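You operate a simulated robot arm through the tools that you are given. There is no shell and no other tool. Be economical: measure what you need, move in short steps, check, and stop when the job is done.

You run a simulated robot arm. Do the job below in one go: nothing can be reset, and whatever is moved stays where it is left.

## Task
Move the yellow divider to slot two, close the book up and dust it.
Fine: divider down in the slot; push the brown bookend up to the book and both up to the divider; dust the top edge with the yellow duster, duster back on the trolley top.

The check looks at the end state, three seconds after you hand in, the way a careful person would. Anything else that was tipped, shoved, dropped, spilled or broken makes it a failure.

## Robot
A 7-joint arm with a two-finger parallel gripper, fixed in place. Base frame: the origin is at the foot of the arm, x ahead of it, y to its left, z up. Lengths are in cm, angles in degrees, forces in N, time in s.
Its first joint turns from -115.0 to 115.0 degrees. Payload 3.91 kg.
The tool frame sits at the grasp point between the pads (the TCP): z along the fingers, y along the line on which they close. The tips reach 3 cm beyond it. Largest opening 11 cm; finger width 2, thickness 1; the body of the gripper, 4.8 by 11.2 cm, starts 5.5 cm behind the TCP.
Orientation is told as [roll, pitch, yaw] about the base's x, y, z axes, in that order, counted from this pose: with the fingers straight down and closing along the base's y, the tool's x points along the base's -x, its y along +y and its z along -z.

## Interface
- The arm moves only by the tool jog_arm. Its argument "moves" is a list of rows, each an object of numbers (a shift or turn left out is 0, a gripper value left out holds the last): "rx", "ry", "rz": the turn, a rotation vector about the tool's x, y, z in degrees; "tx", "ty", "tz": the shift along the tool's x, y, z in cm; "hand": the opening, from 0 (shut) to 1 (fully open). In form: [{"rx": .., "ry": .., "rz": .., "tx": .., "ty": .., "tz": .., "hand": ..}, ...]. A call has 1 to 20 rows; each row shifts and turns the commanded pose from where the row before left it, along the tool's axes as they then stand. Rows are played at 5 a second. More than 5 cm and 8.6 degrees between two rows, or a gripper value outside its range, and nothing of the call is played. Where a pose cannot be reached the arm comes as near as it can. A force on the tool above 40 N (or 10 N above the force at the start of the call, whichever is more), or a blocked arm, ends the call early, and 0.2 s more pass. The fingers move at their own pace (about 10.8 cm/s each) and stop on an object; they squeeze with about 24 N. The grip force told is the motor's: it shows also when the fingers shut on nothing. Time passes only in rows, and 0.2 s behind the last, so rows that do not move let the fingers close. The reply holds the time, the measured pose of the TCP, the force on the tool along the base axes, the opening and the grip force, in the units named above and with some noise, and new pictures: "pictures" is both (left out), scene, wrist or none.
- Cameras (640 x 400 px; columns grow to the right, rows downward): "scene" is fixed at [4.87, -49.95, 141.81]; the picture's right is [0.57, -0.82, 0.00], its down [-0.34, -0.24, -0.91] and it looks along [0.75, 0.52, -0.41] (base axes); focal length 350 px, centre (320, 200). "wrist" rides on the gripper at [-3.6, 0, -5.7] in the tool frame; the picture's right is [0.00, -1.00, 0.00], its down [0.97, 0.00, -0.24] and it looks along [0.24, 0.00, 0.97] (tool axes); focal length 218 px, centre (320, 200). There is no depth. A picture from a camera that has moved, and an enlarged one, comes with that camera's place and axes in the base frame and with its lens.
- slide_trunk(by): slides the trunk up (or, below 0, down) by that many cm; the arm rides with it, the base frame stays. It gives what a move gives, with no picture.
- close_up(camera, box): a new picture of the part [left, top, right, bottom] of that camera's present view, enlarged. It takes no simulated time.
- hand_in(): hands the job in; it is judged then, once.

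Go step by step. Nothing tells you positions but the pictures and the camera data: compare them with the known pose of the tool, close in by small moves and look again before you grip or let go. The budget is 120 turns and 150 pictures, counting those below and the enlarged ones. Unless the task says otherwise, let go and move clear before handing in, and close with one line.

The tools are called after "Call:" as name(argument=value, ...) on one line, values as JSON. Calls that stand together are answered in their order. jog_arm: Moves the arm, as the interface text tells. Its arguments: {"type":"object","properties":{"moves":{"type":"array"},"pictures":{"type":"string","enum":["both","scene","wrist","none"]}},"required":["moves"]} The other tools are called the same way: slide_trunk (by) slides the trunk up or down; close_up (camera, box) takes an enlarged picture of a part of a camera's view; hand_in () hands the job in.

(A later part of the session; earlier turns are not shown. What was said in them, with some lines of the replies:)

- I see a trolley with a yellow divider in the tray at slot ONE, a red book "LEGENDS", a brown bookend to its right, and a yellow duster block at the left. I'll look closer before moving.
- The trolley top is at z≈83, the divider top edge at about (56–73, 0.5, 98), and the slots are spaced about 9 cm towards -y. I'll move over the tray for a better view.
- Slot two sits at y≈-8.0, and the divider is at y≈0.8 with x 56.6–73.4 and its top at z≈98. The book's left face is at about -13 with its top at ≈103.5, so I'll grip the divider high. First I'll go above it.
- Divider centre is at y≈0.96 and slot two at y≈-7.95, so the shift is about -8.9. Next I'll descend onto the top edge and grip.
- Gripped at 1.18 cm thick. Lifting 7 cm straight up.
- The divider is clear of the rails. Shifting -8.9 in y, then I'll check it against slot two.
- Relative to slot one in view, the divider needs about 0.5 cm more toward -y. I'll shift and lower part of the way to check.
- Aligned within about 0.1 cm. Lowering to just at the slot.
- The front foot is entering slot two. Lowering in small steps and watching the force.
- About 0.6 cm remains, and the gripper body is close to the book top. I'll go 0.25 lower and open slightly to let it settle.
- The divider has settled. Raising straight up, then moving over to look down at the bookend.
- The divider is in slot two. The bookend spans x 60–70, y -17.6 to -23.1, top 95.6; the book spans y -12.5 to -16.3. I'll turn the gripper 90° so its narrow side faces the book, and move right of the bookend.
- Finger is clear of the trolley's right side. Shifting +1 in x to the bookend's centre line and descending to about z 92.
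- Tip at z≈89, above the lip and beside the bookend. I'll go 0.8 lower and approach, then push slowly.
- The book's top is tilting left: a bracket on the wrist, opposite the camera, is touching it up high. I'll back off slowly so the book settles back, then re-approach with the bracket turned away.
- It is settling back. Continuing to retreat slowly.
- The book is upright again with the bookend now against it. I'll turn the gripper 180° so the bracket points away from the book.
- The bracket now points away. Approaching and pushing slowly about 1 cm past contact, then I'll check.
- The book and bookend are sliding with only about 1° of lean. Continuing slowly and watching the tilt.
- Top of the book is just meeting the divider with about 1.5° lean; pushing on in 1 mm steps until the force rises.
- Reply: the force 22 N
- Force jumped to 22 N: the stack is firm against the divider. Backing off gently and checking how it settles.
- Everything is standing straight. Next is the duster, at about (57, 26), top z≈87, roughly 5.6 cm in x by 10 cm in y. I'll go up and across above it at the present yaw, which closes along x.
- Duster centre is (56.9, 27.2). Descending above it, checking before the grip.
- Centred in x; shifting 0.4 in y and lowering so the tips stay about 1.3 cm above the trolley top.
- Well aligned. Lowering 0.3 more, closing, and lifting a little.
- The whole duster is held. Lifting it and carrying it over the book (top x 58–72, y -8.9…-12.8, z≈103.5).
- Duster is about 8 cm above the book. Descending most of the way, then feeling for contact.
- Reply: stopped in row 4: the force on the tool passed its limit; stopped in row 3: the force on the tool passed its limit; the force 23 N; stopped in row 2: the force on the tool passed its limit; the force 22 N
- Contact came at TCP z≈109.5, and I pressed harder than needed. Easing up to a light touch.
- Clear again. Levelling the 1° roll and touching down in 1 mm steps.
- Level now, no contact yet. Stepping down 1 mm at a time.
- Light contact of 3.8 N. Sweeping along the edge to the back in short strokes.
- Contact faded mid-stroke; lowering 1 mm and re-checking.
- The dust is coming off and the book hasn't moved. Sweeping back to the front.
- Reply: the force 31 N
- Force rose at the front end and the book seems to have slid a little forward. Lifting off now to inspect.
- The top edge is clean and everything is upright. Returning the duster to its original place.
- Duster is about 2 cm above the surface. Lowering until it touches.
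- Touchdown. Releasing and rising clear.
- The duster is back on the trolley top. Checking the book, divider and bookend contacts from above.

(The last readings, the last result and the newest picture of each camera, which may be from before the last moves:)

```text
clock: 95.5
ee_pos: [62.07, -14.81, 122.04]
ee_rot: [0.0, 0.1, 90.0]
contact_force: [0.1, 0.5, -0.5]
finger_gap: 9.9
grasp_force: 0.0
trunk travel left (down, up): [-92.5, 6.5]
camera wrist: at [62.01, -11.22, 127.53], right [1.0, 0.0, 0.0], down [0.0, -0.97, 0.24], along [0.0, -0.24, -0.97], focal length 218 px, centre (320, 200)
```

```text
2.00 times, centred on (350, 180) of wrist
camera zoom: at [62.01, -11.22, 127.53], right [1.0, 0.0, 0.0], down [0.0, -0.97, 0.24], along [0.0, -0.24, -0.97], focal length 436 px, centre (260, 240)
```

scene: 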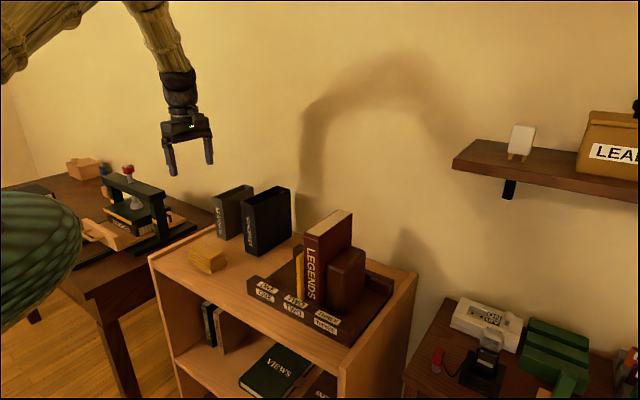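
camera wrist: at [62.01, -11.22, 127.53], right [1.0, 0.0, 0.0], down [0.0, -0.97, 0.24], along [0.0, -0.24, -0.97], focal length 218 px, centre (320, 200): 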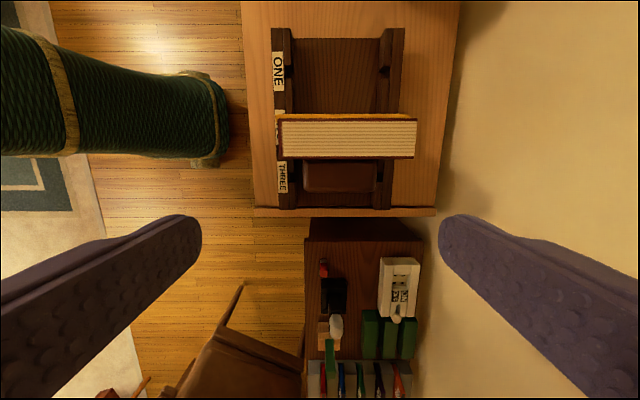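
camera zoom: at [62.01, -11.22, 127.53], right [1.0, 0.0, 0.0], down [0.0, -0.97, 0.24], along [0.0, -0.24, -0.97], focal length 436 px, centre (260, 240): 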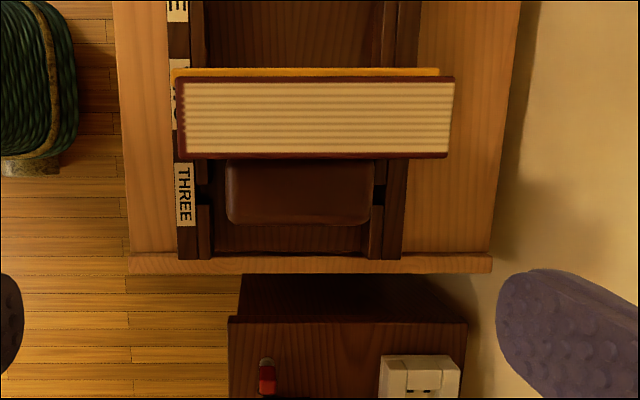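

Call:
jog_arm(moves=[{"tx": 4}, {"tx": 4}, {}], pictures="none")

Call:
close_up(camera="wrist", box=[260, 20, 440, 180])

Call:
jog_arm(moves=[{"tx": -4}, {"tx": -4}, {"tx": -4}, {"tx": -4}, {}], pictures="none")

Call:
close_up(camera="wrist", box=[260, 90, 440, 250])

```text
clock: 96.3
ee_pos: [61.98, -23.0, 122.25]
ee_rot: [-0.2, 0.0, 90.0]
contact_force: [-0.4, 0.1, -0.4]
finger_gap: 9.92
grasp_force: 0.0
trunk travel left (down, up): [-92.5, 6.5]
```

```text
2.50 times, centred on (350, 100) of wrist
camera zoom: at [61.91, -19.36, 127.88], right [1.0, 0.0, 0.0], down [0.0, -0.97, 0.24], along [0.0, -0.24, -0.97], focal length 546 px, centre (245, 450)
```

zoom: 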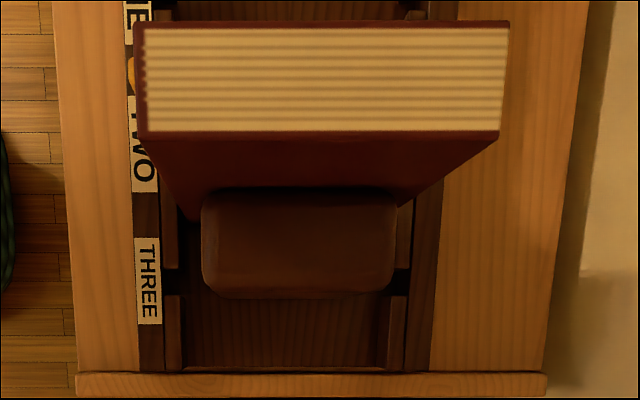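

```text
clock: 97.5
ee_pos: [61.93, -7.16, 122.06]
ee_rot: [-0.1, 0.0, 89.9]
contact_force: [0.4, -0.7, 0.1]
finger_gap: 9.9
grasp_force: 0.0
trunk travel left (down, up): [-92.5, 6.5]
```

```text
2.50 times, centred on (350, 170) of wrist
camera zoom: at [61.94, -3.59, 127.58], right [1.0, 0.0, 0.0], down [0.0, -0.97, 0.24], along [0.0, -0.24, -0.97], focal length 546 px, centre (245, 275)
```

zoom: 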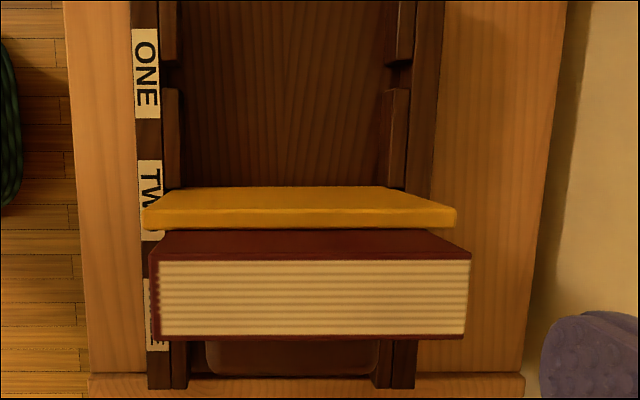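

Call:
jog_arm(moves=[{"tx": 2.4}, {"tx": 2.3}, {}], pictures="none")

Call:
close_up(camera="wrist", box=[270, 110, 430, 180])

Call:
close_up(camera="scene", box=[285, 240, 335, 310])

```text
clock: 98.3
ee_pos: [62.26, -11.94, 121.99]
ee_rot: [-0.1, 0.0, 90.0]
contact_force: [-0.7, -0.5, 0.6]
finger_gap: 9.88
grasp_force: 0.1
trunk travel left (down, up): [-92.5, 6.5]
```

```text
4.00 times, centred on (350, 145) of wrist
camera zoom: at [62.2, -8.38, 127.54], right [1.0, 0.0, 0.0], down [0.0, -0.97, 0.24], along [0.0, -0.24, -0.97], focal length 873 px, centre (200, 420)
```

zoom: 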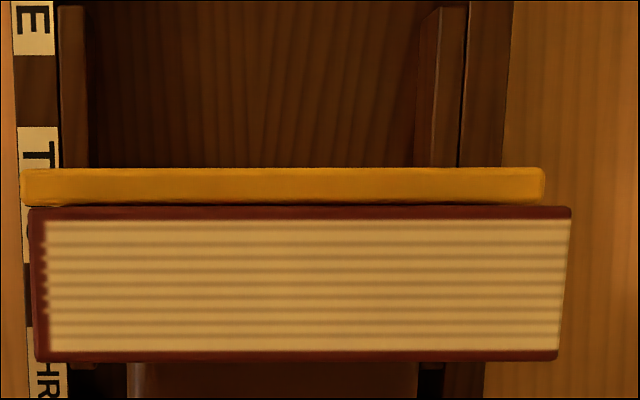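

```text
5.71 times, centred on (310, 275) of scene
camera zoom: at [4.87, -49.95, 141.81], right [0.57, -0.82, 0.0], down [-0.34, -0.24, -0.91], along [0.75, 0.52, -0.41], focal length 2003 px, centre (377, -229)
```

zoom: 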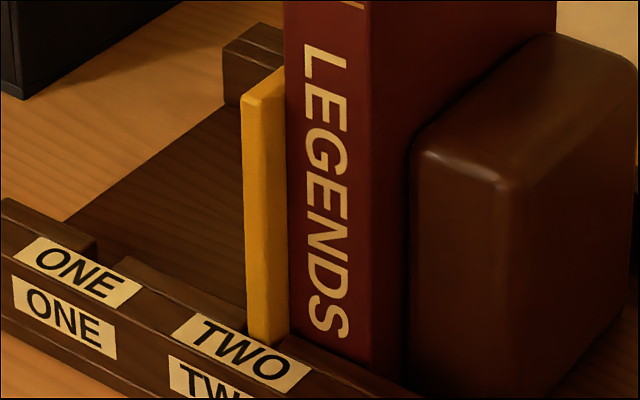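

The divider is down in slot two with the book and bookend closed up against it. The top edge is clean, the duster is back, and the arm is clear, so I'm handing in.

Call:
hand_in()

```text
The job is handed in.
```

I've handed the job in: the yellow divider is down in slot two, the book and brown bookend are pushed up against it, the top edge is dusted, and the duster is back on the trolley top. While I was pushing, the wrist bracket tipped the book slightly, but it settled back upright. The last dusting stroke slid the book slightly forward in the tray.
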